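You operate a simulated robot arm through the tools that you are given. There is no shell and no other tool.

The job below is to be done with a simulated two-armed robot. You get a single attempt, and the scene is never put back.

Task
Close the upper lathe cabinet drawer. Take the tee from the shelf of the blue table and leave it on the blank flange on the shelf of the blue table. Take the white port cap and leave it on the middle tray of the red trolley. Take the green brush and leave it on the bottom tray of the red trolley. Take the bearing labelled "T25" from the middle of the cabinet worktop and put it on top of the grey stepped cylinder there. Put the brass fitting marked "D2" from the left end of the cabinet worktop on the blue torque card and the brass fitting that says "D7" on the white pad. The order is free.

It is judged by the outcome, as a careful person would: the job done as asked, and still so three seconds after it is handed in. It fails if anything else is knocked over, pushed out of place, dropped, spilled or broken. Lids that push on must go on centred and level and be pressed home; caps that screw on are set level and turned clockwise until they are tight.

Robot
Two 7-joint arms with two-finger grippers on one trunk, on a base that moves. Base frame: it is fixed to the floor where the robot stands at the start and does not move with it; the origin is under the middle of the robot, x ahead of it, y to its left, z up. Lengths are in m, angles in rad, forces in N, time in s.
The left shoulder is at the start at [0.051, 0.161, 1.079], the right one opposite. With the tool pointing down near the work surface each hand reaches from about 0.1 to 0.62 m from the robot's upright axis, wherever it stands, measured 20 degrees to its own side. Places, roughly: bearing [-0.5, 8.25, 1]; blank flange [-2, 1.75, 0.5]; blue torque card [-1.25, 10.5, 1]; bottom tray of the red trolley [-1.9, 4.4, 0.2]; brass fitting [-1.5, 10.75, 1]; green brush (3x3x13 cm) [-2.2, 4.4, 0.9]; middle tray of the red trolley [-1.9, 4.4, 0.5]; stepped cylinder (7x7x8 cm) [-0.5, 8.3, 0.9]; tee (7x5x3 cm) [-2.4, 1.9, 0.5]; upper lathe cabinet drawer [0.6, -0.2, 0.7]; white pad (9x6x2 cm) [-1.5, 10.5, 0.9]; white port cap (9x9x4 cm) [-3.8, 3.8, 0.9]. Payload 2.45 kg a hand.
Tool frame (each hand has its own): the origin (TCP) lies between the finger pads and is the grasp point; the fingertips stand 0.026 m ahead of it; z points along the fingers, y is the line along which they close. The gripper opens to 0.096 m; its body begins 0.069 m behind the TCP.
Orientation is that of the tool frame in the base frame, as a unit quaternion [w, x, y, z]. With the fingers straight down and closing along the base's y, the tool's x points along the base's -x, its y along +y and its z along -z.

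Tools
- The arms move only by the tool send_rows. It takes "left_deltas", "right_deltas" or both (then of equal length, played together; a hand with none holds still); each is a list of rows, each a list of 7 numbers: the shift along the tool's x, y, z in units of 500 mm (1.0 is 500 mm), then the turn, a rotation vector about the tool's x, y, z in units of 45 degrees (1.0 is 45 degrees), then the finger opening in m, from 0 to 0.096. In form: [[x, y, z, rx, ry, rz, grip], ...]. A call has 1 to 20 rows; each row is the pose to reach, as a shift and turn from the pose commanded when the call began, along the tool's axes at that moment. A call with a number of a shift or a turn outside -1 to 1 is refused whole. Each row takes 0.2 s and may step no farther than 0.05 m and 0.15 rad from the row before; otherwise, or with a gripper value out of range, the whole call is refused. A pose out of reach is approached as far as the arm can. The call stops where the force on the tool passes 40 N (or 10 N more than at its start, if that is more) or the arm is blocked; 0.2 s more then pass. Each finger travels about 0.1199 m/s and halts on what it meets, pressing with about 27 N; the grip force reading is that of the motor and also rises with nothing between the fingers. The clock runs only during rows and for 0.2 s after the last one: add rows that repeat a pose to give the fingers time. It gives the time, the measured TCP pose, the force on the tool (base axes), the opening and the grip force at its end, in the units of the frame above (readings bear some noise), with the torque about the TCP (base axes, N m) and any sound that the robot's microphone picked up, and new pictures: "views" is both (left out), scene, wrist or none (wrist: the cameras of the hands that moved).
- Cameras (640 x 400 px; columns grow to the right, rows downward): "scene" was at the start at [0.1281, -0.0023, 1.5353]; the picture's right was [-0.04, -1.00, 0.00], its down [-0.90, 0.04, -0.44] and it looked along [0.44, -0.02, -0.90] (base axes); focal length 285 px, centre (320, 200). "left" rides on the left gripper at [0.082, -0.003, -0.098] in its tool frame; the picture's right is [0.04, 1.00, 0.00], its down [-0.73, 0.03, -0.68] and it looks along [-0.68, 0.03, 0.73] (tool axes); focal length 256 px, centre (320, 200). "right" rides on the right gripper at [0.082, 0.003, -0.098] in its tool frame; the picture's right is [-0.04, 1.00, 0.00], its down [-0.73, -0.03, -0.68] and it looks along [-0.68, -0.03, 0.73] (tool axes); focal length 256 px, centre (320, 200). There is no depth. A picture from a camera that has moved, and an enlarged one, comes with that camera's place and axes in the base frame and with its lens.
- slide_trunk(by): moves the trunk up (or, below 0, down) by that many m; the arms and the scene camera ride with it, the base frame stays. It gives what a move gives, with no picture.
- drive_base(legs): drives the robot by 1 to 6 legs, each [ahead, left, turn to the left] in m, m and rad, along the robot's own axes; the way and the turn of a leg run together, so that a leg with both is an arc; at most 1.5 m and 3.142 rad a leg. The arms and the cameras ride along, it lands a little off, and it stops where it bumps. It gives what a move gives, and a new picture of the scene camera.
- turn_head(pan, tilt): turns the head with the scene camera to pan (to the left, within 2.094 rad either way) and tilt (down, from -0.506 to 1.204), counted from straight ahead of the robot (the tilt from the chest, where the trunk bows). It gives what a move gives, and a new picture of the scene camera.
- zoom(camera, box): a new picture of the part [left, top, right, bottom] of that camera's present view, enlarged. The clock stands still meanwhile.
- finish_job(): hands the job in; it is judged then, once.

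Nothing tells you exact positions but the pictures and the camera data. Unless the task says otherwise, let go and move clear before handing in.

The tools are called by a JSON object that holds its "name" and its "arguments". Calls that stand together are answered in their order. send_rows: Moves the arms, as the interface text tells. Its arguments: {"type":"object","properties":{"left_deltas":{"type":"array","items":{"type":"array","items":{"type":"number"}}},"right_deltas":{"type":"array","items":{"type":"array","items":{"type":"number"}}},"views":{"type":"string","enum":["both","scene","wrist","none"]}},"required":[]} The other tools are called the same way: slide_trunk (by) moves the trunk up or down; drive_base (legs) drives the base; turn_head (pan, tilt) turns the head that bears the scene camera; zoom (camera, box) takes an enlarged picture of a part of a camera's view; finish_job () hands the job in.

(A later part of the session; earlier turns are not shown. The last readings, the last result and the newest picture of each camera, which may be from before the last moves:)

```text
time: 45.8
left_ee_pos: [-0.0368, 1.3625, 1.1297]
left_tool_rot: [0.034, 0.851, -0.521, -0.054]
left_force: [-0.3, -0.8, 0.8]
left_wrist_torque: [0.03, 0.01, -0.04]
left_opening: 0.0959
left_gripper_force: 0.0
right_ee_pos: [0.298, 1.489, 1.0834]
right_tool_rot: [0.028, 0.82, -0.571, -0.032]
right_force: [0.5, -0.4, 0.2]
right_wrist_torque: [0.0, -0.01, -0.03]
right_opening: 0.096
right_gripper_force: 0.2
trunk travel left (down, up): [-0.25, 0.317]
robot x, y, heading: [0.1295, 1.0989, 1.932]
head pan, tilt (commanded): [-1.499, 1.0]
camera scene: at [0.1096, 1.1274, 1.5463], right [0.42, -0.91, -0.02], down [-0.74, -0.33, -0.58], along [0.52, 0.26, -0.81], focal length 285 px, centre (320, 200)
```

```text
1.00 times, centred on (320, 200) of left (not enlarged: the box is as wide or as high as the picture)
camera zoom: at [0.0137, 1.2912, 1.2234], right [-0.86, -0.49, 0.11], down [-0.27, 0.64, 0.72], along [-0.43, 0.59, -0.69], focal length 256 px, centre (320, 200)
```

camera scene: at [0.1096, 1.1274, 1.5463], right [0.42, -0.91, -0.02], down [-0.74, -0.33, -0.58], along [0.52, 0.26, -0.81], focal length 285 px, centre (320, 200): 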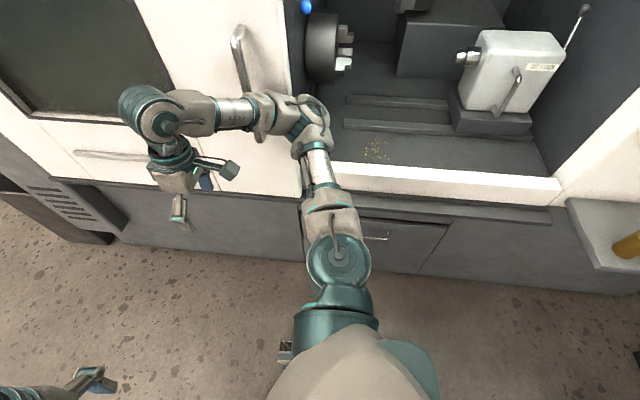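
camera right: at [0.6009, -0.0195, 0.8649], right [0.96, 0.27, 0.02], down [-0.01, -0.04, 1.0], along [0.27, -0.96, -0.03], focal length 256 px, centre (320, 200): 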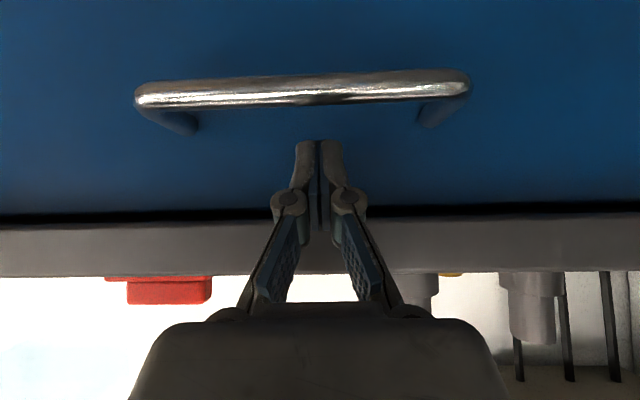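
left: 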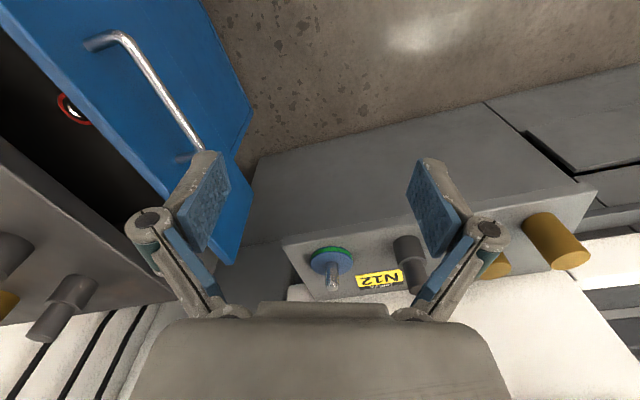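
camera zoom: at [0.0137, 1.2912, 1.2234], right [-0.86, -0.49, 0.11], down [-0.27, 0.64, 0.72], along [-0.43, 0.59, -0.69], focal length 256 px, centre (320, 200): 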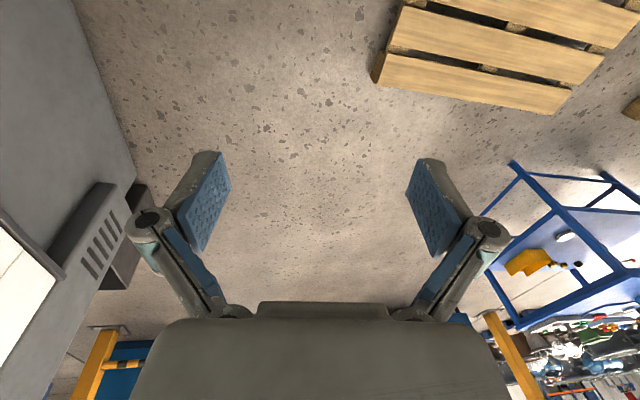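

{"name": "turn_head", "arguments": {"pan": -1.8, "tilt": 1.2}}

{"name": "turn_head", "arguments": {"pan": 2.0, "tilt": 1.2}}

{"name": "turn_head", "arguments": {"pan": 0.5, "tilt": 1.2}}

```text
time: 46.5
left_ee_pos: [-0.0378, 1.3619, 1.1304]
left_tool_rot: [0.034, 0.852, -0.519, -0.056]
left_force: [0.6, -0.1, -0.1]
left_wrist_torque: [-0.01, -0.01, -0.01]
left_opening: 0.096
left_gripper_force: 0.0
right_ee_pos: [0.2984, 1.4888, 1.0836]
right_tool_rot: [0.027, 0.82, -0.57, -0.033]
right_force: [0.2, -0.3, 0.2]
right_wrist_torque: [0.01, 0.01, -0.01]
right_opening: 0.0961
right_gripper_force: 0.0
trunk travel left (down, up): [-0.25, 0.317]
robot x, y, heading: [0.1332, 1.0936, 1.934]
head pan, tilt (commanded): [-1.799, 1.201]
camera scene: at [0.1025, 1.106, 1.5328], right [0.13, -0.99, -0.03], down [-0.91, -0.11, -0.4], along [0.4, 0.08, -0.91], focal length 285 px, centre (320, 200)
```

scene: 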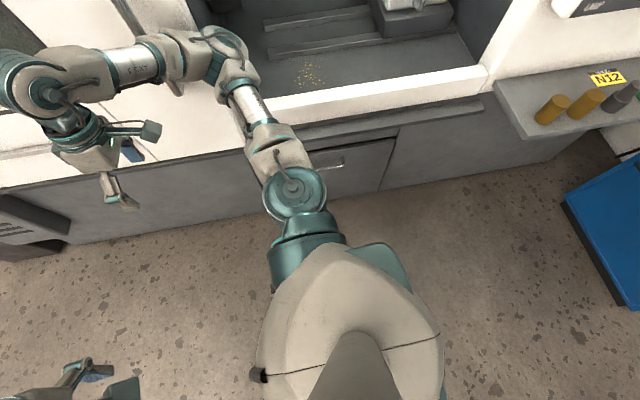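

```text
time: 49.7
left_ee_pos: [-0.0381, 1.3622, 1.1291]
left_tool_rot: [0.034, 0.851, -0.521, -0.054]
left_force: [0.3, 0.3, 0.6]
left_wrist_torque: [0.01, -0.02, 0.0]
left_opening: 0.096
left_gripper_force: 0.0
right_ee_pos: [0.2972, 1.4883, 1.0828]
right_tool_rot: [0.027, 0.82, -0.571, -0.032]
right_force: [-0.5, -0.2, -0.5]
right_wrist_torque: [0.02, -0.02, 0.0]
right_opening: 0.0958
right_gripper_force: 0.1
trunk travel left (down, up): [-0.25, 0.317]
robot x, y, heading: [0.129, 1.0954, 1.932]
head pan, tilt (commanded): [2.0, 1.201]
camera scene: at [0.007, 1.0599, 1.5272], right [-0.71, 0.7, 0.0], down [0.67, 0.67, -0.31], along [-0.22, -0.22, -0.95], focal length 285 px, centre (320, 200)
```

scene: 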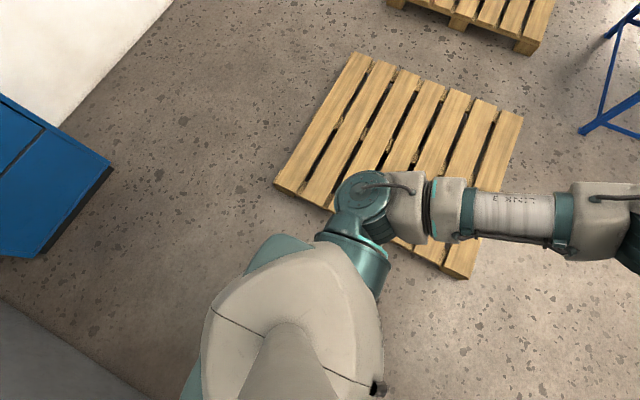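

```text
time: 51.3
left_ee_pos: [-0.0379, 1.3624, 1.1304]
left_tool_rot: [0.036, 0.852, -0.52, -0.054]
left_force: [0.8, 0.1, -0.7]
left_wrist_torque: [0.0, 0.01, 0.01]
left_opening: 0.0958
left_gripper_force: 0.0
right_ee_pos: [0.296, 1.4886, 1.0837]
right_tool_rot: [0.027, 0.82, -0.57, -0.032]
right_force: [0.2, 1.0, 0.1]
right_wrist_torque: [0.02, -0.03, -0.02]
right_opening: 0.0961
right_gripper_force: 0.1
trunk travel left (down, up): [-0.25, 0.317]
robot x, y, heading: [0.1302, 1.0965, 1.929]
head pan, tilt (commanded): [0.499, 1.201]
camera scene: at [0.0036, 1.1365, 1.5296], right [0.65, 0.76, 0.05], down [0.72, -0.59, -0.35], along [-0.24, 0.27, -0.93], focal length 285 px, centre (320, 200)
```

scene: 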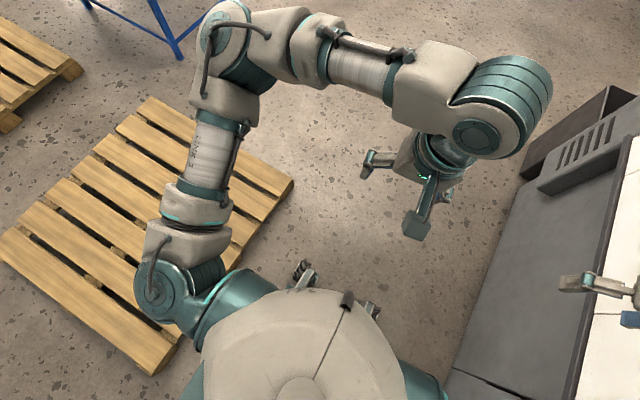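

The right elbow and forearm are pressed at the lathe's door handle. I'll bring the right hand left and forward, and the left hand left, to draw the elbow clear before driving.

{"name": "send_rows", "arguments": {"right_deltas": [[-0.04, 0.08, 0, 0, 0, 0, 0.096], [-0.08, 0.16, 0, 0, 0, 0, 0.096], [-0.12, 0.24, 0, 0, 0, 0, 0.096], [-0.16, 0.32, 0, 0, 0, 0, 0.096], [-0.2, 0.4, 0, 0, 0, 0, 0.096]], "left_deltas": [[-0.012, 0.06, 0, 0, 0, 0, 0.096], [-0.024, 0.12, 0, 0, 0, 0, 0.096], [-0.036, 0.18, 0, 0, 0, 0, 0.096], [-0.048, 0.24, 0, 0, 0, 0, 0.096], [-0.06, 0.3, 0, 0, 0, 0, 0.096]], "views": "none"}}

{"name": "turn_head", "arguments": {"pan": -1.2, "tilt": 1.0}}

```text
time: 51.6
left_ee_pos: [-0.0181, 1.384, 1.1271]
left_tool_rot: [0.053, 0.851, -0.52, -0.061]
left_force: [-0.7, -0.2, 1.2]
left_wrist_torque: [0.04, -0.07, 0.02]
left_opening: 0.0958
left_gripper_force: 0.1
right_ee_pos: [0.3144, 1.5133, 1.0699]
right_tool_rot: [0.044, 0.815, -0.577, -0.036]
right_force: [-1.2, -0.8, -0.9]
right_wrist_torque: [0.04, -0.11, 0.02]
right_opening: 0.0959
right_gripper_force: 0.0
trunk travel left (down, up): [-0.25, 0.317]
robot x, y, heading: [0.1312, 1.0927, 1.926]
head pan, tilt (commanded): [0.499, 1.201]
stopped in row 1 (right hand): the arm was blocked; the commanded pose is now the measured one
```

```text
time: 53.3
left_ee_pos: [-0.0204, 1.3868, 1.1254]
left_tool_rot: [0.052, 0.85, -0.521, -0.06]
left_force: [0.3, 0.2, -0.3]
left_wrist_torque: [0.03, 0.05, -0.01]
left_opening: 0.0959
left_gripper_force: 0.0
right_ee_pos: [0.3088, 1.5154, 1.0719]
right_tool_rot: [0.043, 0.815, -0.577, -0.035]
right_force: [0.3, -0.5, -0.3]
right_wrist_torque: [-0.01, 0.0, 0.0]
right_opening: 0.096
right_gripper_force: 0.1
trunk travel left (down, up): [-0.25, 0.317]
robot x, y, heading: [0.1274, 1.0957, 1.93]
head pan, tilt (commanded): [-1.201, 1.0]
camera scene: at [0.0841, 1.1664, 1.5424], right [0.66, -0.75, 0.02], down [-0.6, -0.55, -0.58], along [0.45, 0.38, -0.81], focal length 285 px, centre (320, 200)
```

scene: 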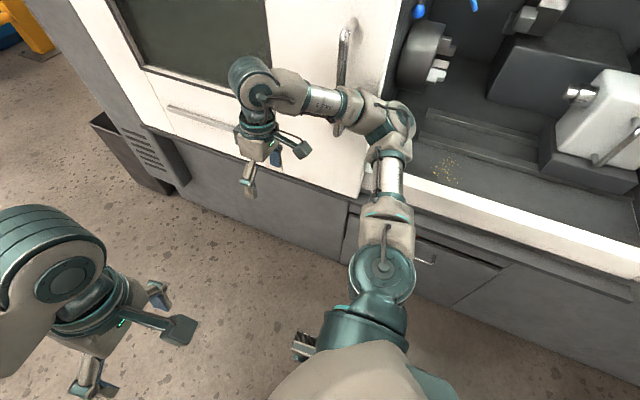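

The arm is still blocked: the elbow seems caught on the near side of the handle. Contact came from driving ahead, so I'll try backing straight out.

{"name": "drive_base", "arguments": {"legs": [[-0.12, 0, 0]]}}

```text
time: 54.1
left_ee_pos: [0.0404, 1.394, 1.1298]
left_tool_rot: [0.074, 0.849, -0.517, -0.081]
left_force: [-0.3, -0.1, 0.7]
left_wrist_torque: [-0.03, -0.04, 0.0]
left_opening: 0.0959
left_gripper_force: 0.0
right_ee_pos: [0.3676, 1.5219, 1.0601]
right_tool_rot: [0.058, 0.813, -0.576, -0.056]
right_force: [0.3, -0.3, 0.4]
right_wrist_torque: [-0.05, 0.03, 0.01]
right_opening: 0.096
right_gripper_force: 0.1
trunk travel left (down, up): [-0.25, 0.317]
robot x, y, heading: [0.1302, 1.0854, 1.928]
head pan, tilt (commanded): [-1.201, 1.0]
stopped in leg 1: the robot was blocked; the commanded pose is now the measured one
camera scene: at [0.1072, 1.1615, 1.545], right [0.67, -0.75, 0.01], down [-0.61, -0.55, -0.57], along [0.43, 0.37, -0.82], focal length 285 px, centre (320, 200)
```

scene: 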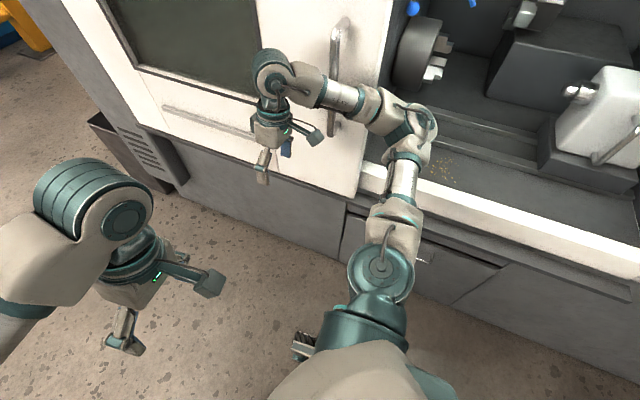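

{"name": "zoom", "arguments": {"camera": "scene", "box": [270, 0, 470, 180]}}

```text
2.22 times, centred on (370, 90) of scene
camera zoom: at [0.1072, 1.1615, 1.545], right [0.67, -0.75, 0.01], down [-0.61, -0.55, -0.57], along [0.43, 0.37, -0.82], focal length 634 px, centre (209, 444)
```

zoom: 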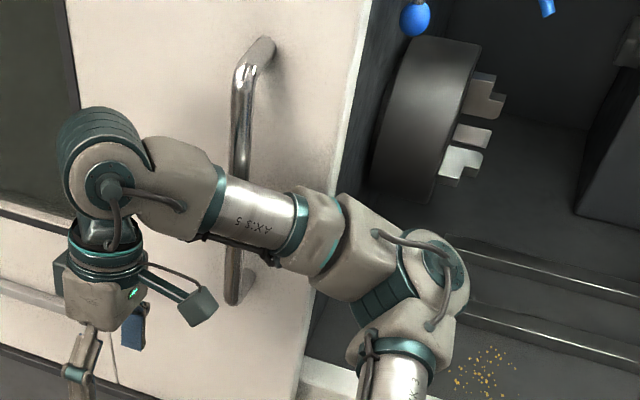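

The elbow sits just inside the lathe opening, against the door's edge. Turning the base right should swing the elbow backward, away from that edge.

{"name": "drive_base", "arguments": {"legs": [[0, 0, -0.12]]}}

```text
time: 54.7
left_ee_pos: [0.0685, 1.4085, 1.1244]
left_tool_rot: [0.09, 0.852, -0.507, -0.097]
left_force: [0.5, 1.7, 0.7]
left_wrist_torque: [-0.05, -0.09, 0.07]
left_opening: 0.0961
left_gripper_force: 0.0
right_ee_pos: [0.3838, 1.5397, 1.0417]
right_tool_rot: [0.067, 0.828, -0.552, -0.066]
right_force: [0.4, 0.2, -0.8]
right_wrist_torque: [-0.03, 0.08, 0.03]
right_opening: 0.0961
right_gripper_force: 0.0
trunk travel left (down, up): [-0.25, 0.317]
robot x, y, heading: [0.1165, 1.0943, 1.948]
head pan, tilt (commanded): [-1.201, 1.0]
stopped in leg 1: the robot was blocked; the commanded pose is now the measured one
camera scene: at [0.0614, 1.1598, 1.5428], right [0.68, -0.73, 0.02], down [-0.59, -0.56, -0.59], along [0.44, 0.39, -0.81], focal length 285 px, centre (320, 200)
```

scene: 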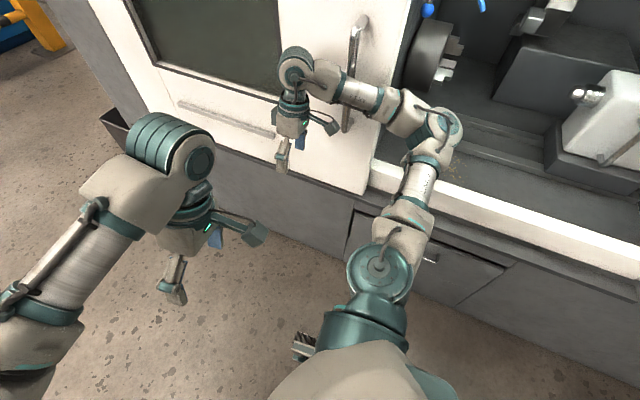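

Each blocked drive leaves the arms further right. I'll try small, slow arm steps instead, easing the right hand left and back while the left hand moves left.

{"name": "send_rows", "arguments": {"right_deltas": [[0.01, 0.02, 0, 0, 0, 0, 0.096], [0.02, 0.04, 0, 0, 0, 0, 0.096], [0.03, 0.06, 0, 0, 0, 0, 0.096], [0.04, 0.08, 0, 0, 0, 0, 0.096], [0.05, 0.1, 0, 0, 0, 0, 0.096], [0.06, 0.12, 0, 0, 0, 0, 0.096]], "left_deltas": [[0, 0.04, 0, 0, 0, 0, 0.096], [0, 0.08, 0, 0, 0, 0, 0.096], [0, 0.12, 0, 0, 0, 0, 0.096], [0, 0.16, 0, 0, 0, 0, 0.096], [0, 0.2, 0, 0, 0, 0, 0.096], [0, 0.24, 0, 0, 0, 0, 0.096]], "views": "scene"}}

```text
time: 55.1
left_ee_pos: [0.0752, 1.4062, 1.1187]
left_tool_rot: [0.1, 0.846, -0.51, -0.116]
left_force: [-1.5, 0.9, -0.1]
left_wrist_torque: [-0.03, -0.09, 0.02]
left_opening: 0.0961
left_gripper_force: 0.1
right_ee_pos: [0.3916, 1.5495, 1.0308]
right_tool_rot: [0.076, 0.824, -0.557, -0.066]
right_force: [0.3, 1.0, 0.3]
right_wrist_torque: [-0.1, 0.03, 0.0]
right_opening: 0.0961
right_gripper_force: 0.1
trunk travel left (down, up): [-0.25, 0.317]
robot x, y, heading: [0.1064, 1.0954, 1.973]
head pan, tilt (commanded): [-1.201, 1.0]
stopped in row 1 (left hand): the arm was blocked; the commanded pose is now the measured one
camera scene: at [0.0293, 1.1501, 1.5443], right [0.69, -0.72, 0.02], down [-0.57, -0.56, -0.6], along [0.44, 0.4, -0.8], focal length 285 px, centre (320, 200)
```

scene: 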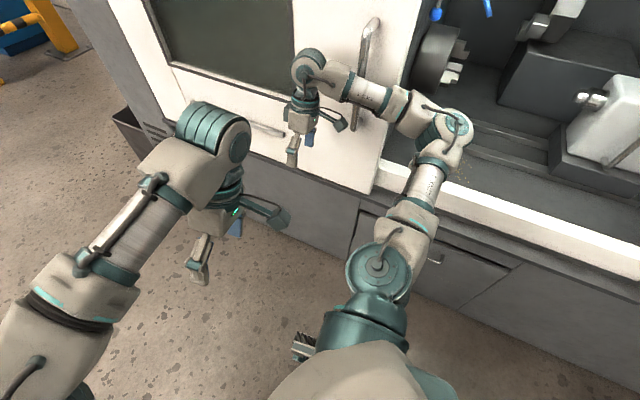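

Both hands drifted right because the body leans left against the lathe. I'll command larger compensating steps: both hands left, with a roll correction.

{"name": "send_rows", "arguments": {"right_deltas": [[0, 0.096, 0.0, 0.095, 0, 0, 0.096], [0, 0.19, 0.0, 0.19, 0, 0, 0.096], [0, 0.285, 0.0, 0.285, 0, 0, 0.096], [0, 0.38, 0.0, 0.38, 0, 0, 0.096], [0, 0.475, 0.0, 0.47, 0, 0, 0.096]], "left_deltas": [[0, 0.092, 0.028, 0.095, 0, 0, 0.096], [0, 0.184, 0.056, 0.19, 0, 0, 0.096], [0, 0.276, 0.084, 0.285, 0, 0, 0.096], [0, 0.368, 0.112, 0.38, 0, 0, 0.096], [0, 0.46, 0.14, 0.47, 0, 0, 0.096]], "views": "scene"}}

```text
time: 55.4
left_ee_pos: [0.051, 1.4149, 1.1255]
left_tool_rot: [0.093, 0.849, -0.505, -0.125]
left_force: [-1.9, -4.1, 0.9]
left_wrist_torque: [0.31, -0.21, -0.12]
left_opening: 0.096
left_gripper_force: 0.1
right_ee_pos: [0.4002, 1.5566, 1.0154]
right_tool_rot: [0.08, 0.812, -0.575, -0.061]
right_force: [0.5, 0.4, -0.2]
right_wrist_torque: [-0.13, 0.09, 0.0]
right_opening: 0.0959
right_gripper_force: 0.0
trunk travel left (down, up): [-0.25, 0.317]
robot x, y, heading: [0.0956, 1.1008, 1.981]
head pan, tilt (commanded): [-1.201, 1.0]
stopped in row 1 (left hand): the arm was blocked; the commanded pose is now the measured one
camera scene: at [0.0089, 1.1399, 1.5464], right [0.7, -0.71, 0.02], down [-0.56, -0.57, -0.61], along [0.45, 0.41, -0.79], focal length 285 px, centre (320, 200)
```

scene: 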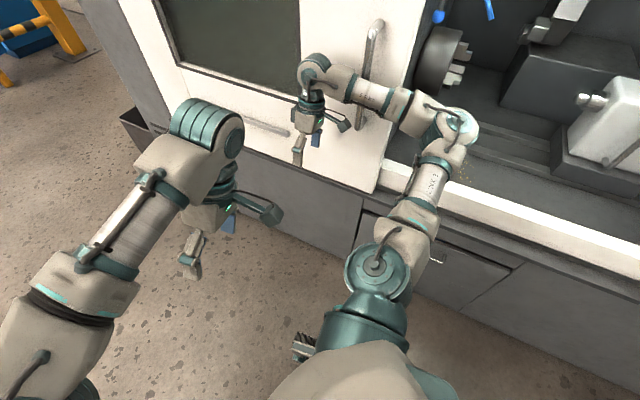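

{"name": "send_rows", "arguments": {"right_deltas": [[0, 0.098, 0.0, 0.09, 0, 0, 0.096], [0, 0.196, 0.0, 0.18, 0, 0, 0.096], [0, 0.294, 0.0, 0.27, 0, 0, 0.096], [0, 0.392, 0.0, 0.36, 0, 0, 0.096]], "views": "scene"}}

```text
time: 55.7
left_ee_pos: [-0.0082, 1.4557, 1.1514]
left_tool_rot: [0.071, 0.868, -0.477, -0.121]
left_force: [-3.3, -1.6, 1.6]
left_wrist_torque: [0.09, -0.33, -0.07]
left_opening: 0.0959
left_gripper_force: 0.1
right_ee_pos: [0.4074, 1.578, 1.0032]
right_tool_rot: [0.081, 0.778, -0.62, -0.06]
right_force: [2.9, 1.6, 5.6]
right_wrist_torque: [-0.15, 0.16, 0.01]
right_opening: 0.0959
right_gripper_force: 0.1
trunk travel left (down, up): [-0.25, 0.317]
robot x, y, heading: [0.0798, 1.1031, 2.003]
head pan, tilt (commanded): [-1.201, 1.0]
stopped in row 1 (left hand): the arm was blocked; the commanded pose is now the measured one
camera scene: at [-0.0256, 1.138, 1.5511], right [0.72, -0.7, 0.03], down [-0.54, -0.58, -0.62], along [0.44, 0.43, -0.79], focal length 285 px, centre (320, 200)
```

scene: 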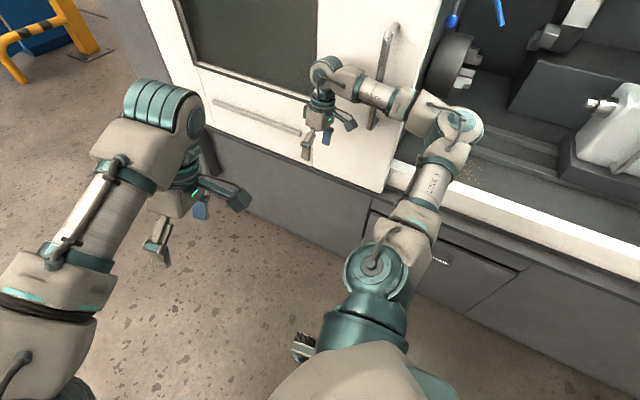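

{"name": "turn_head", "arguments": {"pan": -0.6, "tilt": 0.9}}

{"name": "zoom", "arguments": {"camera": "right", "box": [0, 0, 640, 400]}}

```text
time: 56.7
left_ee_pos: [-0.0098, 1.4681, 1.1365]
left_tool_rot: [0.079, 0.868, -0.475, -0.122]
left_force: [0.4, 0.0, -0.9]
left_wrist_torque: [-0.01, -0.03, -0.05]
left_opening: 0.0964
left_gripper_force: 0.2
right_ee_pos: [0.4014, 1.5884, 0.9855]
right_tool_rot: [0.091, 0.785, -0.611, -0.052]
right_force: [0.7, -0.1, 1.4]
right_wrist_torque: [0.01, 0.01, 0.02]
right_opening: 0.0962
right_gripper_force: 0.2
trunk travel left (down, up): [-0.25, 0.317]
robot x, y, heading: [0.0732, 1.1071, 2.013]
head pan, tilt (commanded): [-0.6, 0.901]
camera scene: at [-0.0589, 1.1791, 1.5476], right [0.98, -0.16, 0.07], down [-0.08, -0.75, -0.66], along [0.16, 0.64, -0.75], focal length 285 px, centre (320, 200)
```

scene: 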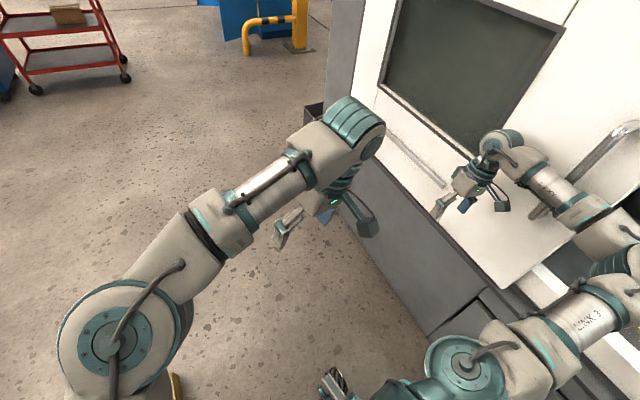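

```text
1.00 times, centred on (320, 200) of right (not enlarged: the box is as wide or as high as the picture)
camera zoom: at [0.4356, 1.5163, 1.084], right [-0.96, -0.2, 0.21], down [-0.02, 0.77, 0.64], along [-0.29, 0.61, -0.74], focal length 256 px, centre (320, 200)
```

zoom: 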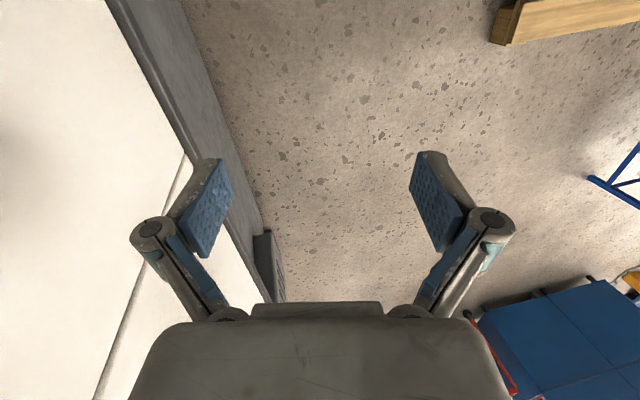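

The forearm is lying across the front of the door handle; nothing is hooked behind it. I'll try driving straight left once more from here.

{"name": "drive_base", "arguments": {"legs": [[0, 0.08, 0.1]]}}

```text
time: 57.5
left_ee_pos: [-0.1191, 1.5262, 1.1875]
left_tool_rot: [0.042, 0.888, -0.436, -0.138]
left_force: [2.9, 3.2, -1.1]
left_wrist_torque: [-0.27, 0.2, 0.07]
left_opening: 0.0959
left_gripper_force: 0.1
right_ee_pos: [0.4049, 1.6072, 0.8996]
right_tool_rot: [0.175, 0.701, -0.691, -0.007]
right_force: [7.4, 3.2, -8.8]
right_wrist_torque: [-0.48, 0.87, -0.08]
right_opening: 0.0963
right_gripper_force: 0.0
trunk travel left (down, up): [-0.25, 0.317]
robot x, y, heading: [0.0556, 1.1035, 2.037]
head pan, tilt (commanded): [-0.6, 0.901]
stopped in leg 1: the robot was blocked; the commanded pose is now the measured one
camera scene: at [-0.0894, 1.1714, 1.5551], right [0.99, -0.14, 0.08], down [-0.05, -0.75, -0.66], along [0.15, 0.65, -0.75], focal length 285 px, centre (320, 200)
```

scene: 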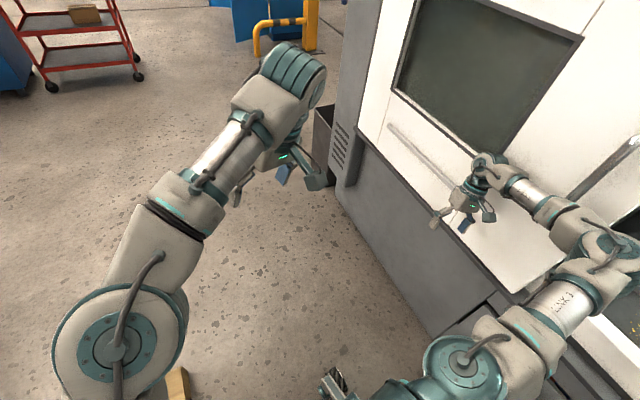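

{"name": "drive_base", "arguments": {"legs": [[0, 0.08, 0]]}}

```text
time: 58.2
left_ee_pos: [-0.1988, 1.5644, 1.2158]
left_tool_rot: [0.033, 0.901, -0.404, -0.154]
left_force: [0.8, 1.5, -1.4]
left_wrist_torque: [-0.16, 0.15, 0.08]
left_opening: 0.0959
left_gripper_force: 0.1
right_ee_pos: [0.3956, 1.6238, 0.8074]
right_tool_rot: [-0.275, -0.642, 0.715, -0.037]
right_force: [1.7, 1.2, -2.8]
right_wrist_torque: [-0.2, 0.16, 0.06]
right_opening: 0.0957
right_gripper_force: 0.1
trunk travel left (down, up): [-0.25, 0.317]
robot x, y, heading: [0.034, 1.1038, 2.056]
head pan, tilt (commanded): [-0.6, 0.901]
stopped in leg 1: the robot was blocked; the commanded pose is now the measured one
camera scene: at [-0.0666, 1.1791, 1.5509], right [0.99, -0.12, 0.05], down [-0.06, -0.76, -0.65], along [0.11, 0.64, -0.76], focal length 285 px, centre (320, 200)
```

scene: 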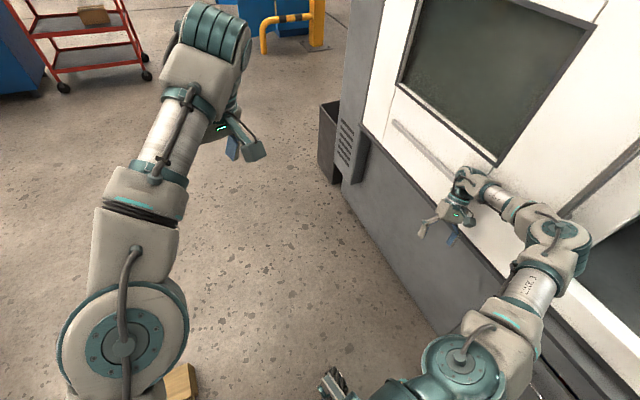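

{"name": "drive_base", "arguments": {"legs": [[0, 0.08, 0]]}}

```text
time: 58.9
left_ee_pos: [-0.2568, 1.5442, 1.2351]
left_tool_rot: [-0.005, 0.936, -0.327, -0.131]
left_force: [-5.5, -4.5, 3.4]
left_wrist_torque: [0.39, -0.53, -0.18]
left_opening: 0.0959
left_gripper_force: 0.1
right_ee_pos: [0.3718, 1.5989, 0.7676]
right_tool_rot: [-0.34, -0.59, 0.726, -0.093]
right_force: [-4.0, -2.9, 5.5]
right_wrist_torque: [0.5, -0.51, 0.09]
right_opening: 0.0961
right_gripper_force: 0.3
trunk travel left (down, up): [-0.25, 0.317]
robot x, y, heading: [0.0254, 1.0881, 2.046]
head pan, tilt (commanded): [-0.6, 0.901]
stopped in leg 1: the robot was blocked; the commanded pose is now the measured one
camera scene: at [-0.0726, 1.1469, 1.5558], right [0.99, -0.13, 0.05], down [-0.07, -0.75, -0.66], along [0.12, 0.65, -0.75], focal length 285 px, centre (320, 200)
```

scene: 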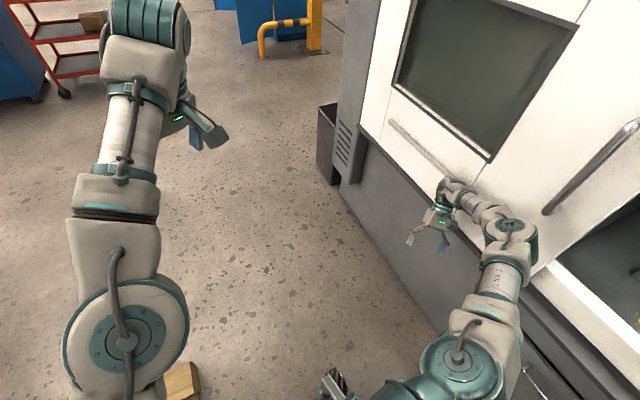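

{"name": "turn_head", "arguments": {"pan": 1.57, "tilt": 1.2}}

{"name": "turn_head", "arguments": {"pan": -1.57, "tilt": 1.2}}

```text
time: 60.9
left_ee_pos: [-0.2372, 1.557, 1.2274]
left_tool_rot: [0.008, 0.933, -0.333, -0.139]
left_force: [-0.3, 0.0, 2.3]
left_wrist_torque: [-0.01, -0.2, -0.02]
left_opening: 0.0962
left_gripper_force: 0.0
right_ee_pos: [0.3794, 1.5894, 0.742]
right_tool_rot: [-0.351, -0.597, 0.711, -0.118]
right_force: [-0.7, -1.9, 1.0]
right_wrist_torque: [0.07, -0.01, -0.06]
right_opening: 0.096
right_gripper_force: 0.0
trunk travel left (down, up): [-0.25, 0.317]
robot x, y, heading: [0.0289, 1.0893, 2.047]
head pan, tilt (commanded): [1.571, 1.201]
camera scene: at [-0.1092, 1.0622, 1.5263], right [-0.46, 0.89, 0.02], down [0.84, 0.44, -0.31], along [-0.29, -0.13, -0.95], focal length 285 px, centre (320, 200)
```

scene: 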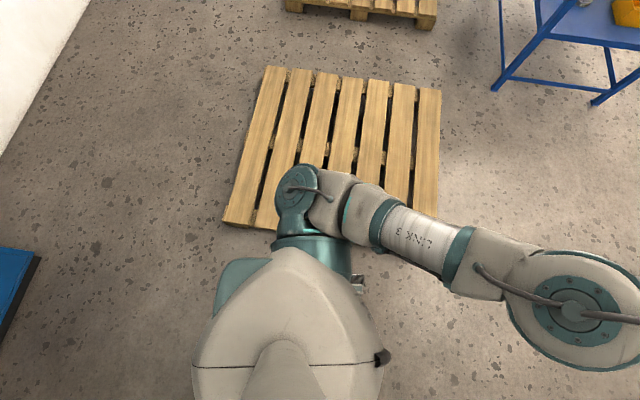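

```text
time: 63.6
left_ee_pos: [-0.2384, 1.5555, 1.2277]
left_tool_rot: [0.008, 0.933, -0.331, -0.139]
left_force: [0.7, 0.3, -0.6]
left_wrist_torque: [-0.03, 0.06, 0.02]
left_opening: 0.0963
left_gripper_force: 0.0
right_ee_pos: [0.3786, 1.5906, 0.7409]
right_tool_rot: [-0.351, -0.6, 0.709, -0.118]
right_force: [0.4, -0.2, -0.2]
right_wrist_torque: [-0.02, -0.03, 0.03]
right_opening: 0.096
right_gripper_force: 0.0
trunk travel left (down, up): [-0.25, 0.317]
robot x, y, heading: [0.0248, 1.094, 2.048]
head pan, tilt (commanded): [-1.571, 1.201]
camera scene: at [-0.0083, 1.1123, 1.5325], right [0.46, -0.89, -0.02], down [-0.81, -0.41, -0.41], along [0.36, 0.2, -0.91], focal length 285 px, centre (320, 200)
```

scene: 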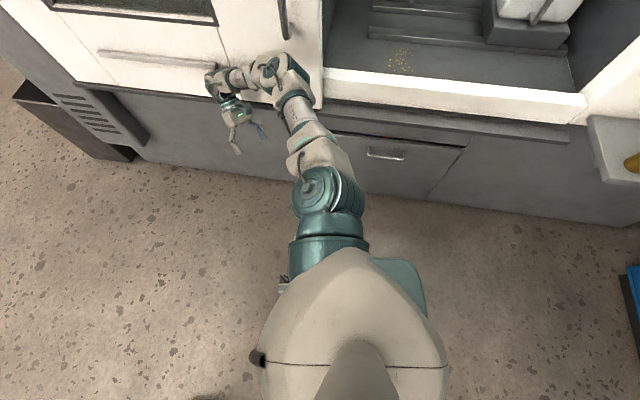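

I'll check whether the arms respond without drifting now: a short call that just holds the pose.

{"name": "send_rows", "arguments": {"right_deltas": [[0, 0, 0, 0, 0, 0, 0.096], [0, 0, 0, 0, 0, 0, 0.096]], "views": "wrist"}}

```text
time: 64.4
left_ee_pos: [-0.2115, 1.5991, 1.2124]
left_tool_rot: [0.027, 0.937, -0.319, -0.14]
left_force: [2.7, 5.7, -1.6]
left_wrist_torque: [-0.49, 0.25, 0.11]
left_opening: 0.096
left_gripper_force: 0.0
right_ee_pos: [0.375, 1.6177, 0.6975]
right_tool_rot: [-0.393, -0.576, 0.7, -0.153]
right_force: [-0.6, 4.1, -3.9]
right_wrist_torque: [-0.39, 0.05, 0.18]
right_opening: 0.0958
right_gripper_force: 0.1
trunk travel left (down, up): [-0.25, 0.317]
robot x, y, heading: [0.0268, 1.0872, 2.053]
head pan, tilt (commanded): [-1.571, 1.201]
stopped in row 2 (right hand): the arm was blocked; the commanded pose is now the measured one
camera right: at [0.4049, 1.6277, 0.8208], right [-0.93, 0.32, 0.21], down [0.3, 0.95, -0.1], along [-0.23, -0.03, -0.97], focal length 256 px, centre (320, 200)
```

right: 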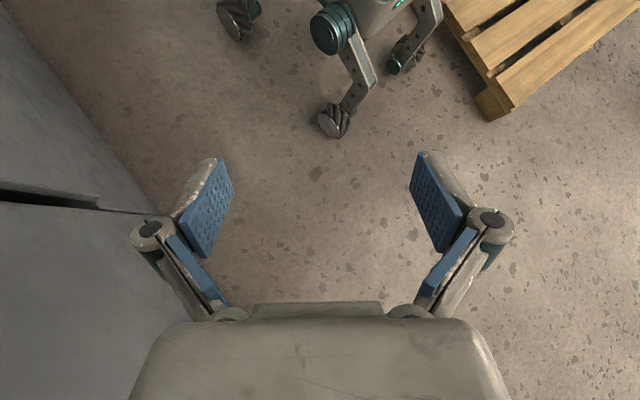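

{"name": "turn_head", "arguments": {"pan": -1.0, "tilt": 1.0}}

{"name": "zoom", "arguments": {"camera": "scene", "box": [280, 80, 560, 320]}}

{"name": "zoom", "arguments": {"camera": "right", "box": [180, 0, 520, 150]}}

```text
time: 65.4
left_ee_pos: [-0.218, 1.6082, 1.2147]
left_tool_rot: [0.027, 0.935, -0.323, -0.142]
left_force: [-0.4, -0.5, -0.4]
left_wrist_torque: [-0.01, 0.0, 0.02]
left_opening: 0.0962
left_gripper_force: 0.1
right_ee_pos: [0.3758, 1.6191, 0.6994]
right_tool_rot: [-0.384, -0.595, 0.692, -0.138]
right_force: [0.2, -0.5, 0.2]
right_wrist_torque: [0.01, 0.03, 0.03]
right_opening: 0.096
right_gripper_force: 0.0
trunk travel left (down, up): [-0.25, 0.317]
robot x, y, heading: [0.0295, 1.0907, 2.049]
head pan, tilt (commanded): [-1.0, 1.0]
camera scene: at [0.0025, 1.2154, 1.5415], right [0.87, -0.5, 0.02], down [-0.41, -0.73, -0.54], along [0.29, 0.46, -0.84], focal length 285 px, centre (320, 200)
```

scene: 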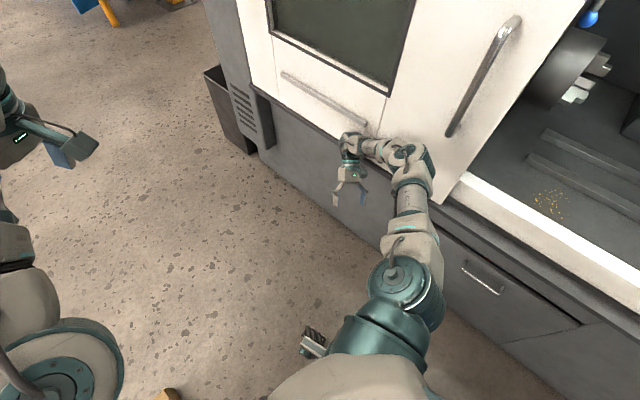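

```text
1.67 times, centred on (420, 200) of scene
camera zoom: at [0.0025, 1.2154, 1.5415], right [0.87, -0.5, 0.02], down [-0.41, -0.73, -0.54], along [0.29, 0.46, -0.84], focal length 475 px, centre (153, 200)
```

zoom: 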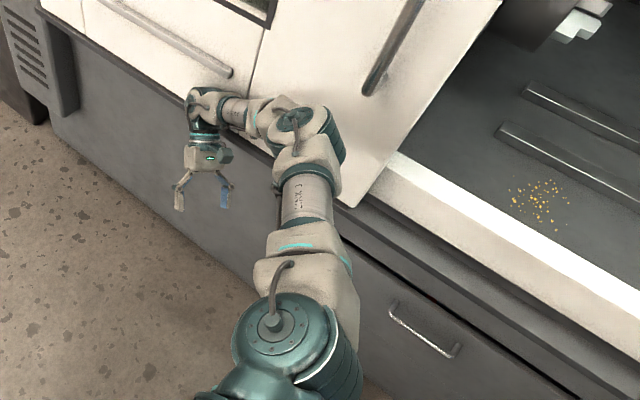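

```text
1.88 times, centred on (350, 75) of right
camera zoom: at [0.4083, 1.6256, 0.8239], right [-0.93, 0.28, 0.24], down [0.27, 0.96, -0.07], along [-0.25, 0.0, -0.97], focal length 482 px, centre (264, 435)
```

zoom: 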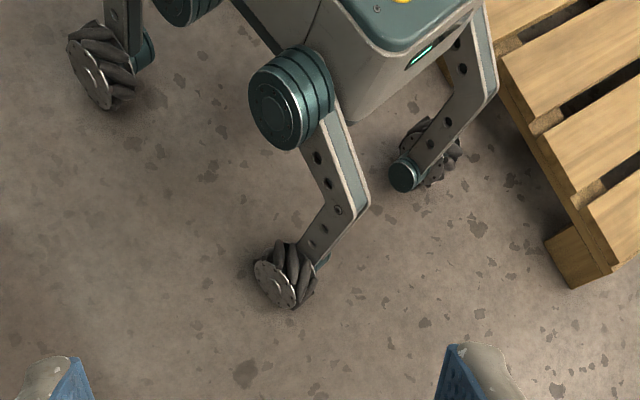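

The lean has gone and the right arm now hangs clear below the handle. I'll draw the right hand towards the robot's left.

{"name": "send_rows", "arguments": {"right_deltas": [[0.02, 0.042, 0.038, 0, 0, 0, 0.096], [0.04, 0.084, 0.075, 0, 0, 0, 0.096], [0.06, 0.126, 0.113, 0, 0, 0, 0.096], [0.08, 0.168, 0.15, 0, 0, 0, 0.096], [0.1, 0.21, 0.188, 0, 0, 0, 0.096], [0.132, 0.282, 0.25, 0, 0, 0, 0.096]], "views": "scene"}}

```text
refused: row 6 steps farther than a row can; nothing moved
```

{"name": "send_rows", "arguments": {"right_deltas": [[0.02, 0.042, 0.038, 0, 0, 0, 0.096], [0.04, 0.084, 0.075, 0, 0, 0, 0.096], [0.06, 0.126, 0.113, 0, 0, 0, 0.096], [0.08, 0.168, 0.15, 0, 0, 0, 0.096], [0.1, 0.21, 0.188, 0, 0, 0, 0.096], [0.12, 0.252, 0.226, 0, 0, 0, 0.096]], "views": "scene"}}

```text
time: 66.8
left_ee_pos: [-0.1907, 1.6105, 1.2184]
left_tool_rot: [0.031, 0.93, -0.334, -0.15]
left_force: [0.3, -0.6, -0.3]
left_wrist_torque: [-0.02, 0.03, 0.0]
left_opening: 0.0962
left_gripper_force: 0.0
right_ee_pos: [0.2463, 1.5406, 0.7027]
right_tool_rot: [-0.377, -0.593, 0.701, -0.121]
right_force: [-0.4, -0.6, 0.2]
right_wrist_torque: [-0.02, -0.03, 0.01]
right_opening: 0.0961
right_gripper_force: 0.1
trunk travel left (down, up): [-0.25, 0.317]
robot x, y, heading: [0.0276, 1.0915, 2.052]
head pan, tilt (commanded): [-1.0, 1.0]
camera scene: at [0.0394, 1.2172, 1.5421], right [0.87, -0.5, 0.0], down [-0.42, -0.73, -0.53], along [0.27, 0.46, -0.85], focal length 285 px, centre (320, 200)
```

scene: 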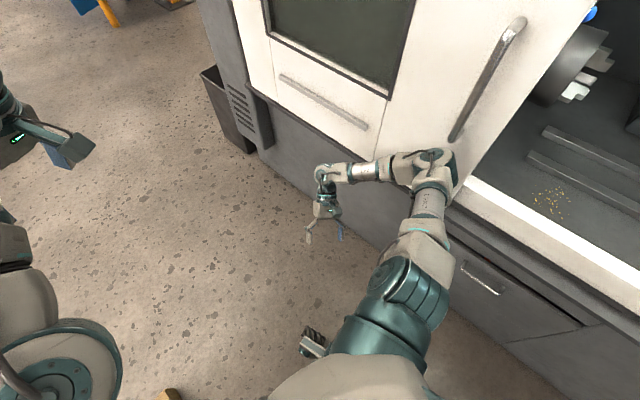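

The arm is free and the body upright again. Now I'll drive left, away from the lathe.

{"name": "drive_base", "arguments": {"legs": [[0, 0.1, 0]]}}

```text
time: 68.0
left_ee_pos: [-0.2421, 1.5845, 1.2151]
left_tool_rot: [0.042, 0.928, -0.333, -0.159]
left_force: [1.8, 1.4, 0.7]
left_wrist_torque: [-0.14, 0.21, 0.05]
left_opening: 0.0959
left_gripper_force: 0.0
right_ee_pos: [0.184, 1.5069, 0.6895]
right_tool_rot: [-0.39, -0.592, 0.695, -0.118]
right_force: [-0.3, -0.4, -1.1]
right_wrist_torque: [-0.02, 0.01, 0.0]
right_opening: 0.096
right_gripper_force: 0.1
trunk travel left (down, up): [-0.25, 0.317]
robot x, y, heading: [-0.0515, 1.0496, 2.046]
head pan, tilt (commanded): [-1.0, 1.0]
camera scene: at [-0.0066, 1.1937, 1.5395], right [0.87, -0.5, -0.01], down [-0.43, -0.74, -0.51], along [0.25, 0.45, -0.86], focal length 285 px, centre (320, 200)
```

scene: 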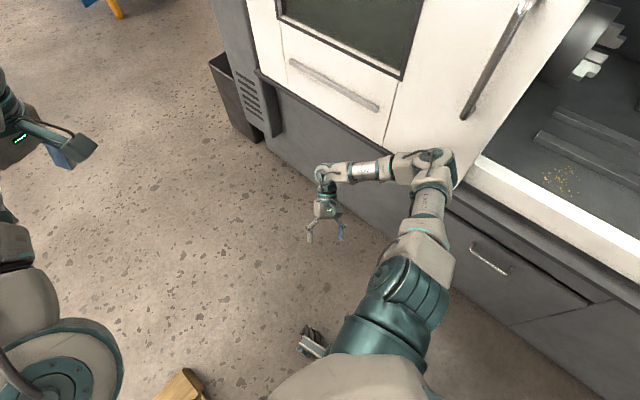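

Driving works again. I'll turn right a little to line up with the gap, then reset both arms to the travel pose.

{"name": "drive_base", "arguments": {"legs": [[0, 0, -0.16]]}}

```text
time: 69.0
left_ee_pos: [-0.1893, 1.5998, 1.2252]
left_tool_rot: [0.017, 0.901, -0.407, -0.151]
left_force: [-0.9, -0.3, 0.0]
left_wrist_torque: [-0.01, -0.06, -0.02]
left_opening: 0.0961
left_gripper_force: 0.1
right_ee_pos: [0.2316, 1.4532, 0.7051]
right_tool_rot: [-0.384, -0.535, 0.747, -0.09]
right_force: [-0.5, 0.1, 0.4]
right_wrist_torque: [-0.02, 0.05, 0.01]
right_opening: 0.0959
right_gripper_force: 0.1
trunk travel left (down, up): [-0.25, 0.317]
robot x, y, heading: [-0.0515, 1.0509, 1.888]
head pan, tilt (commanded): [-1.0, 1.0]
camera scene: at [-0.0129, 1.1742, 1.5415], right [0.77, -0.63, 0.0], down [-0.54, -0.66, -0.53], along [0.33, 0.41, -0.85], focal length 285 px, centre (320, 200)
```

scene: 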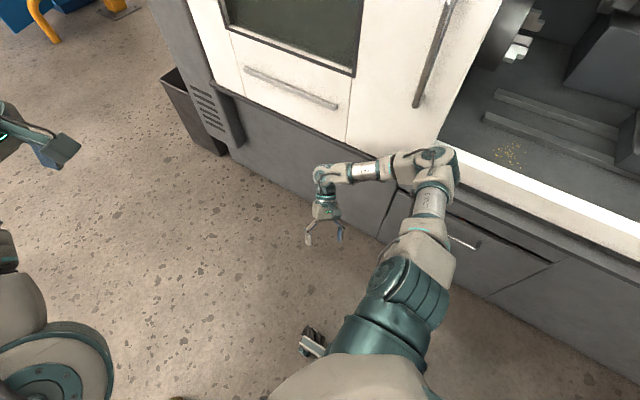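

{"name": "send_rows", "arguments": {"right_deltas": [[0.0581, 0.0527, -0.0284, 0.0625, -0.0722, -0.0704, 0.096], [0.1161, 0.1053, -0.0568, 0.1249, -0.1444, -0.1408, 0.096], [0.1742, 0.158, -0.0851, 0.1874, -0.2165, -0.2113, 0.096], [0.2322, 0.2107, -0.1135, 0.2498, -0.2887, -0.2817, 0.096], [0.2903, 0.2634, -0.1419, 0.3123, -0.3609, -0.3521, 0.096], [0.3483, 0.316, -0.1703, 0.3747, -0.4331, -0.4225, 0.096], [0.4064, 0.3687, -0.1987, 0.4372, -0.5053, -0.4929, 0.096], [0.4644, 0.4214, -0.227, 0.4996, -0.5774, -0.5634, 0.096], [0.5225, 0.474, -0.2554, 0.5621, -0.6496, -0.6338, 0.096], [0.5805, 0.5267, -0.2838, 0.6245, -0.7218, -0.7042, 0.096], [0.6386, 0.5794, -0.3122, 0.687, -0.794, -0.7746, 0.096]], "left_deltas": [[0.0283, 0.0503, 0.023, 0.024, 0.0263, 0.0466, 0.096], [0.0565, 0.1006, 0.046, 0.0479, 0.0525, 0.0931, 0.096], [0.0848, 0.1509, 0.069, 0.0719, 0.0788, 0.1397, 0.096], [0.113, 0.2012, 0.092, 0.0958, 0.1051, 0.1862, 0.096], [0.1413, 0.2516, 0.115, 0.1198, 0.1314, 0.2328, 0.096], [0.1695, 0.3019, 0.138, 0.1437, 0.1576, 0.2793, 0.096], [0.1978, 0.3522, 0.161, 0.1677, 0.1839, 0.3259, 0.096], [0.226, 0.4025, 0.184, 0.1916, 0.2102, 0.3724, 0.096], [0.2543, 0.4528, 0.207, 0.2156, 0.2364, 0.419, 0.096], [0.2825, 0.5031, 0.23, 0.2395, 0.2627, 0.4655, 0.096], [0.3108, 0.5534, 0.253, 0.2635, 0.289, 0.512, 0.096]], "views": "scene"}}

```text
time: 71.4
left_ee_pos: [-0.3297, 1.3088, 1.1068]
left_tool_rot: [-0.003, 0.808, -0.588, -0.001]
left_force: [-0.8, -0.1, 0.2]
left_wrist_torque: [-0.01, 0.03, -0.03]
left_opening: 0.0959
left_gripper_force: 0.1
right_ee_pos: [0.0134, 1.4194, 1.1099]
right_tool_rot: [-0.003, 0.809, -0.588, 0.0]
right_force: [1.0, -0.2, -0.6]
right_wrist_torque: [0.01, -0.01, -0.01]
right_opening: 0.0959
right_gripper_force: 0.2
trunk travel left (down, up): [-0.25, 0.317]
robot x, y, heading: [-0.0537, 1.0537, 1.885]
head pan, tilt (commanded): [-1.0, 1.0]
camera scene: at [-0.015, 1.1717, 1.5421], right [0.77, -0.63, 0.0], down [-0.54, -0.65, -0.53], along [0.33, 0.41, -0.85], focal length 285 px, centre (320, 200)
```

scene: 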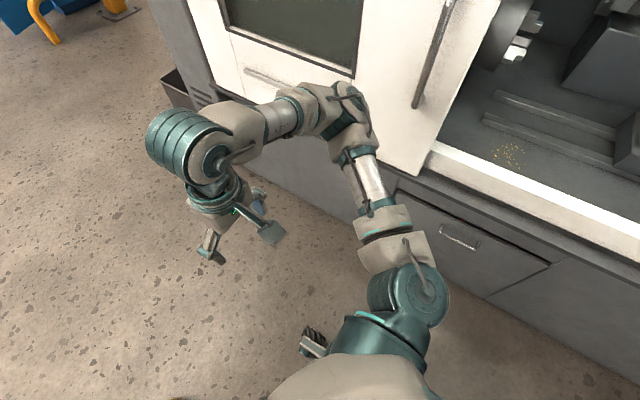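

Both arms are back in the travel pose, clear of the lathe. Now a small shift right and then ahead past the pallet.

{"name": "drive_base", "arguments": {"legs": [[0, -0.04, 0], [0.5, 0, 0]]}}

```text
time: 74.8
left_ee_pos: [-0.4419, 1.7904, 1.1083]
left_tool_rot: [-0.001, 0.809, -0.587, -0.001]
left_force: [1.4, 0.6, -0.3]
left_wrist_torque: [-0.03, 0.01, 0.0]
left_opening: 0.0961
left_gripper_force: 0.1
right_ee_pos: [-0.0993, 1.9028, 1.1077]
right_tool_rot: [-0.001, 0.81, -0.587, 0.0]
right_force: [0.1, -0.6, 0.7]
right_wrist_torque: [-0.03, 0.02, 0.01]
right_opening: 0.096
right_gripper_force: 0.1
trunk travel left (down, up): [-0.25, 0.317]
robot x, y, heading: [-0.1655, 1.5361, 1.89]
head pan, tilt (commanded): [-1.0, 1.0]
camera scene: at [-0.1105, 1.6597, 1.5406], right [0.77, -0.63, -0.01], down [-0.54, -0.66, -0.52], along [0.32, 0.41, -0.85], focal length 285 px, centre (320, 200)
```

scene: 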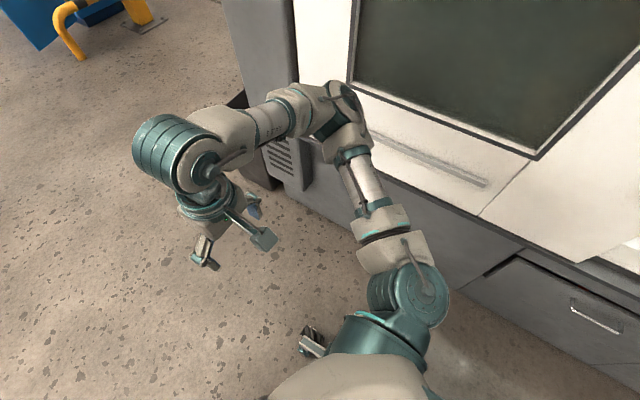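

{"name": "drive_base", "arguments": {"legs": [[0.55, 0, 0]]}}

{"name": "turn_head", "arguments": {"pan": 1.3, "tilt": 0.5}}

{"name": "turn_head", "arguments": {"pan": 0.4, "tilt": 0.45}}

```text
time: 78.0
left_ee_pos: [-0.6073, 2.3159, 1.1079]
left_tool_rot: [-0.003, 0.805, -0.593, -0.003]
left_force: [0.4, 0.8, 1.3]
left_wrist_torque: [0.01, 0.07, -0.05]
left_opening: 0.096
left_gripper_force: 0.0
right_ee_pos: [-0.2633, 2.4272, 1.1104]
right_tool_rot: [-0.004, 0.806, -0.592, -0.001]
right_force: [1.0, 0.1, -0.5]
right_wrist_torque: [-0.07, 0.1, -0.03]
right_opening: 0.0961
right_gripper_force: 0.1
trunk travel left (down, up): [-0.25, 0.317]
robot x, y, heading: [-0.3305, 2.0592, 1.875]
head pan, tilt (commanded): [-1.0, 1.0]
camera scene: at [-0.295, 2.1807, 1.542], right [0.77, -0.64, 0.0], down [-0.54, -0.65, -0.53], along [0.34, 0.41, -0.85], focal length 285 px, centre (320, 200)
```

scene: 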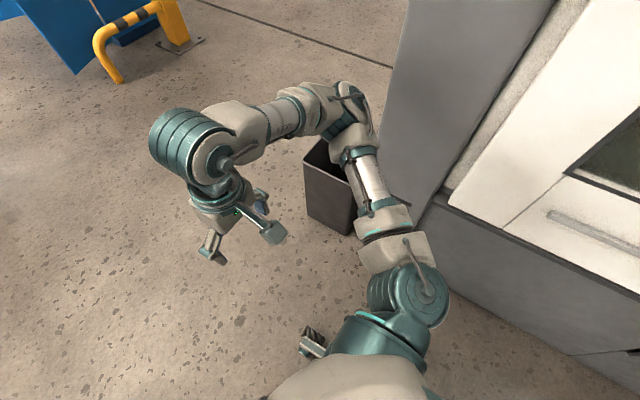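

```text
time: 80.1
left_ee_pos: [-0.6299, 2.3045, 1.1059]
left_tool_rot: [-0.011, 0.806, -0.591, 0.002]
left_force: [-0.6, -0.4, -0.1]
left_wrist_torque: [-0.02, -0.04, -0.01]
left_opening: 0.096
left_gripper_force: 0.0
right_ee_pos: [-0.2863, 2.4153, 1.115]
right_tool_rot: [-0.014, 0.807, -0.59, 0.005]
right_force: [0.0, -0.2, 0.1]
right_wrist_torque: [0.01, -0.05, 0.01]
right_opening: 0.096
right_gripper_force: 0.1
trunk travel left (down, up): [-0.25, 0.317]
robot x, y, heading: [-0.3356, 2.0567, 1.882]
head pan, tilt (commanded): [1.3, 0.499]
camera scene: at [-0.4469, 2.1188, 1.5838], right [-0.04, 1.0, 0.0], down [0.48, 0.01, -0.88], along [-0.88, -0.04, -0.48], focal length 285 px, centre (320, 200)
```

scene: 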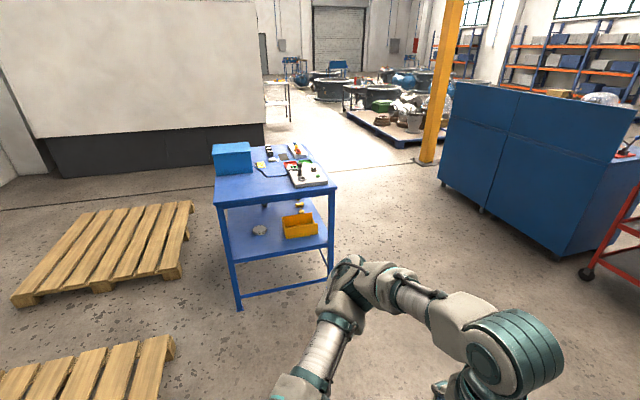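

```text
time: 81.3
left_ee_pos: [-0.6219, 2.3078, 1.1061]
left_tool_rot: [-0.01, 0.806, -0.592, 0.001]
left_force: [0.6, -0.3, -0.4]
left_wrist_torque: [0.04, -0.01, 0.01]
left_opening: 0.096
left_gripper_force: 0.0
right_ee_pos: [-0.2782, 2.4182, 1.1123]
right_tool_rot: [-0.011, 0.806, -0.592, 0.004]
right_force: [0.7, -0.2, 0.5]
right_wrist_torque: [0.02, 0.01, 0.0]
right_opening: 0.096
right_gripper_force: 0.1
trunk travel left (down, up): [-0.25, 0.317]
robot x, y, heading: [-0.3329, 2.0623, 1.881]
head pan, tilt (commanded): [0.4, 0.45]
camera scene: at [-0.4406, 2.1844, 1.5868], right [0.76, 0.65, 0.01], down [0.3, -0.33, -0.9], along [-0.58, 0.68, -0.45], focal length 285 px, centre (320, 200)
```

scene: 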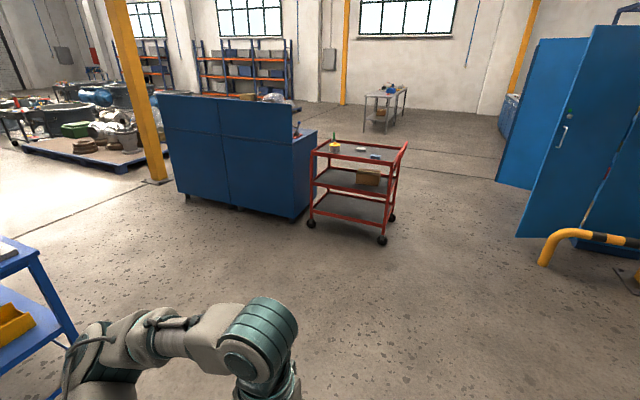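

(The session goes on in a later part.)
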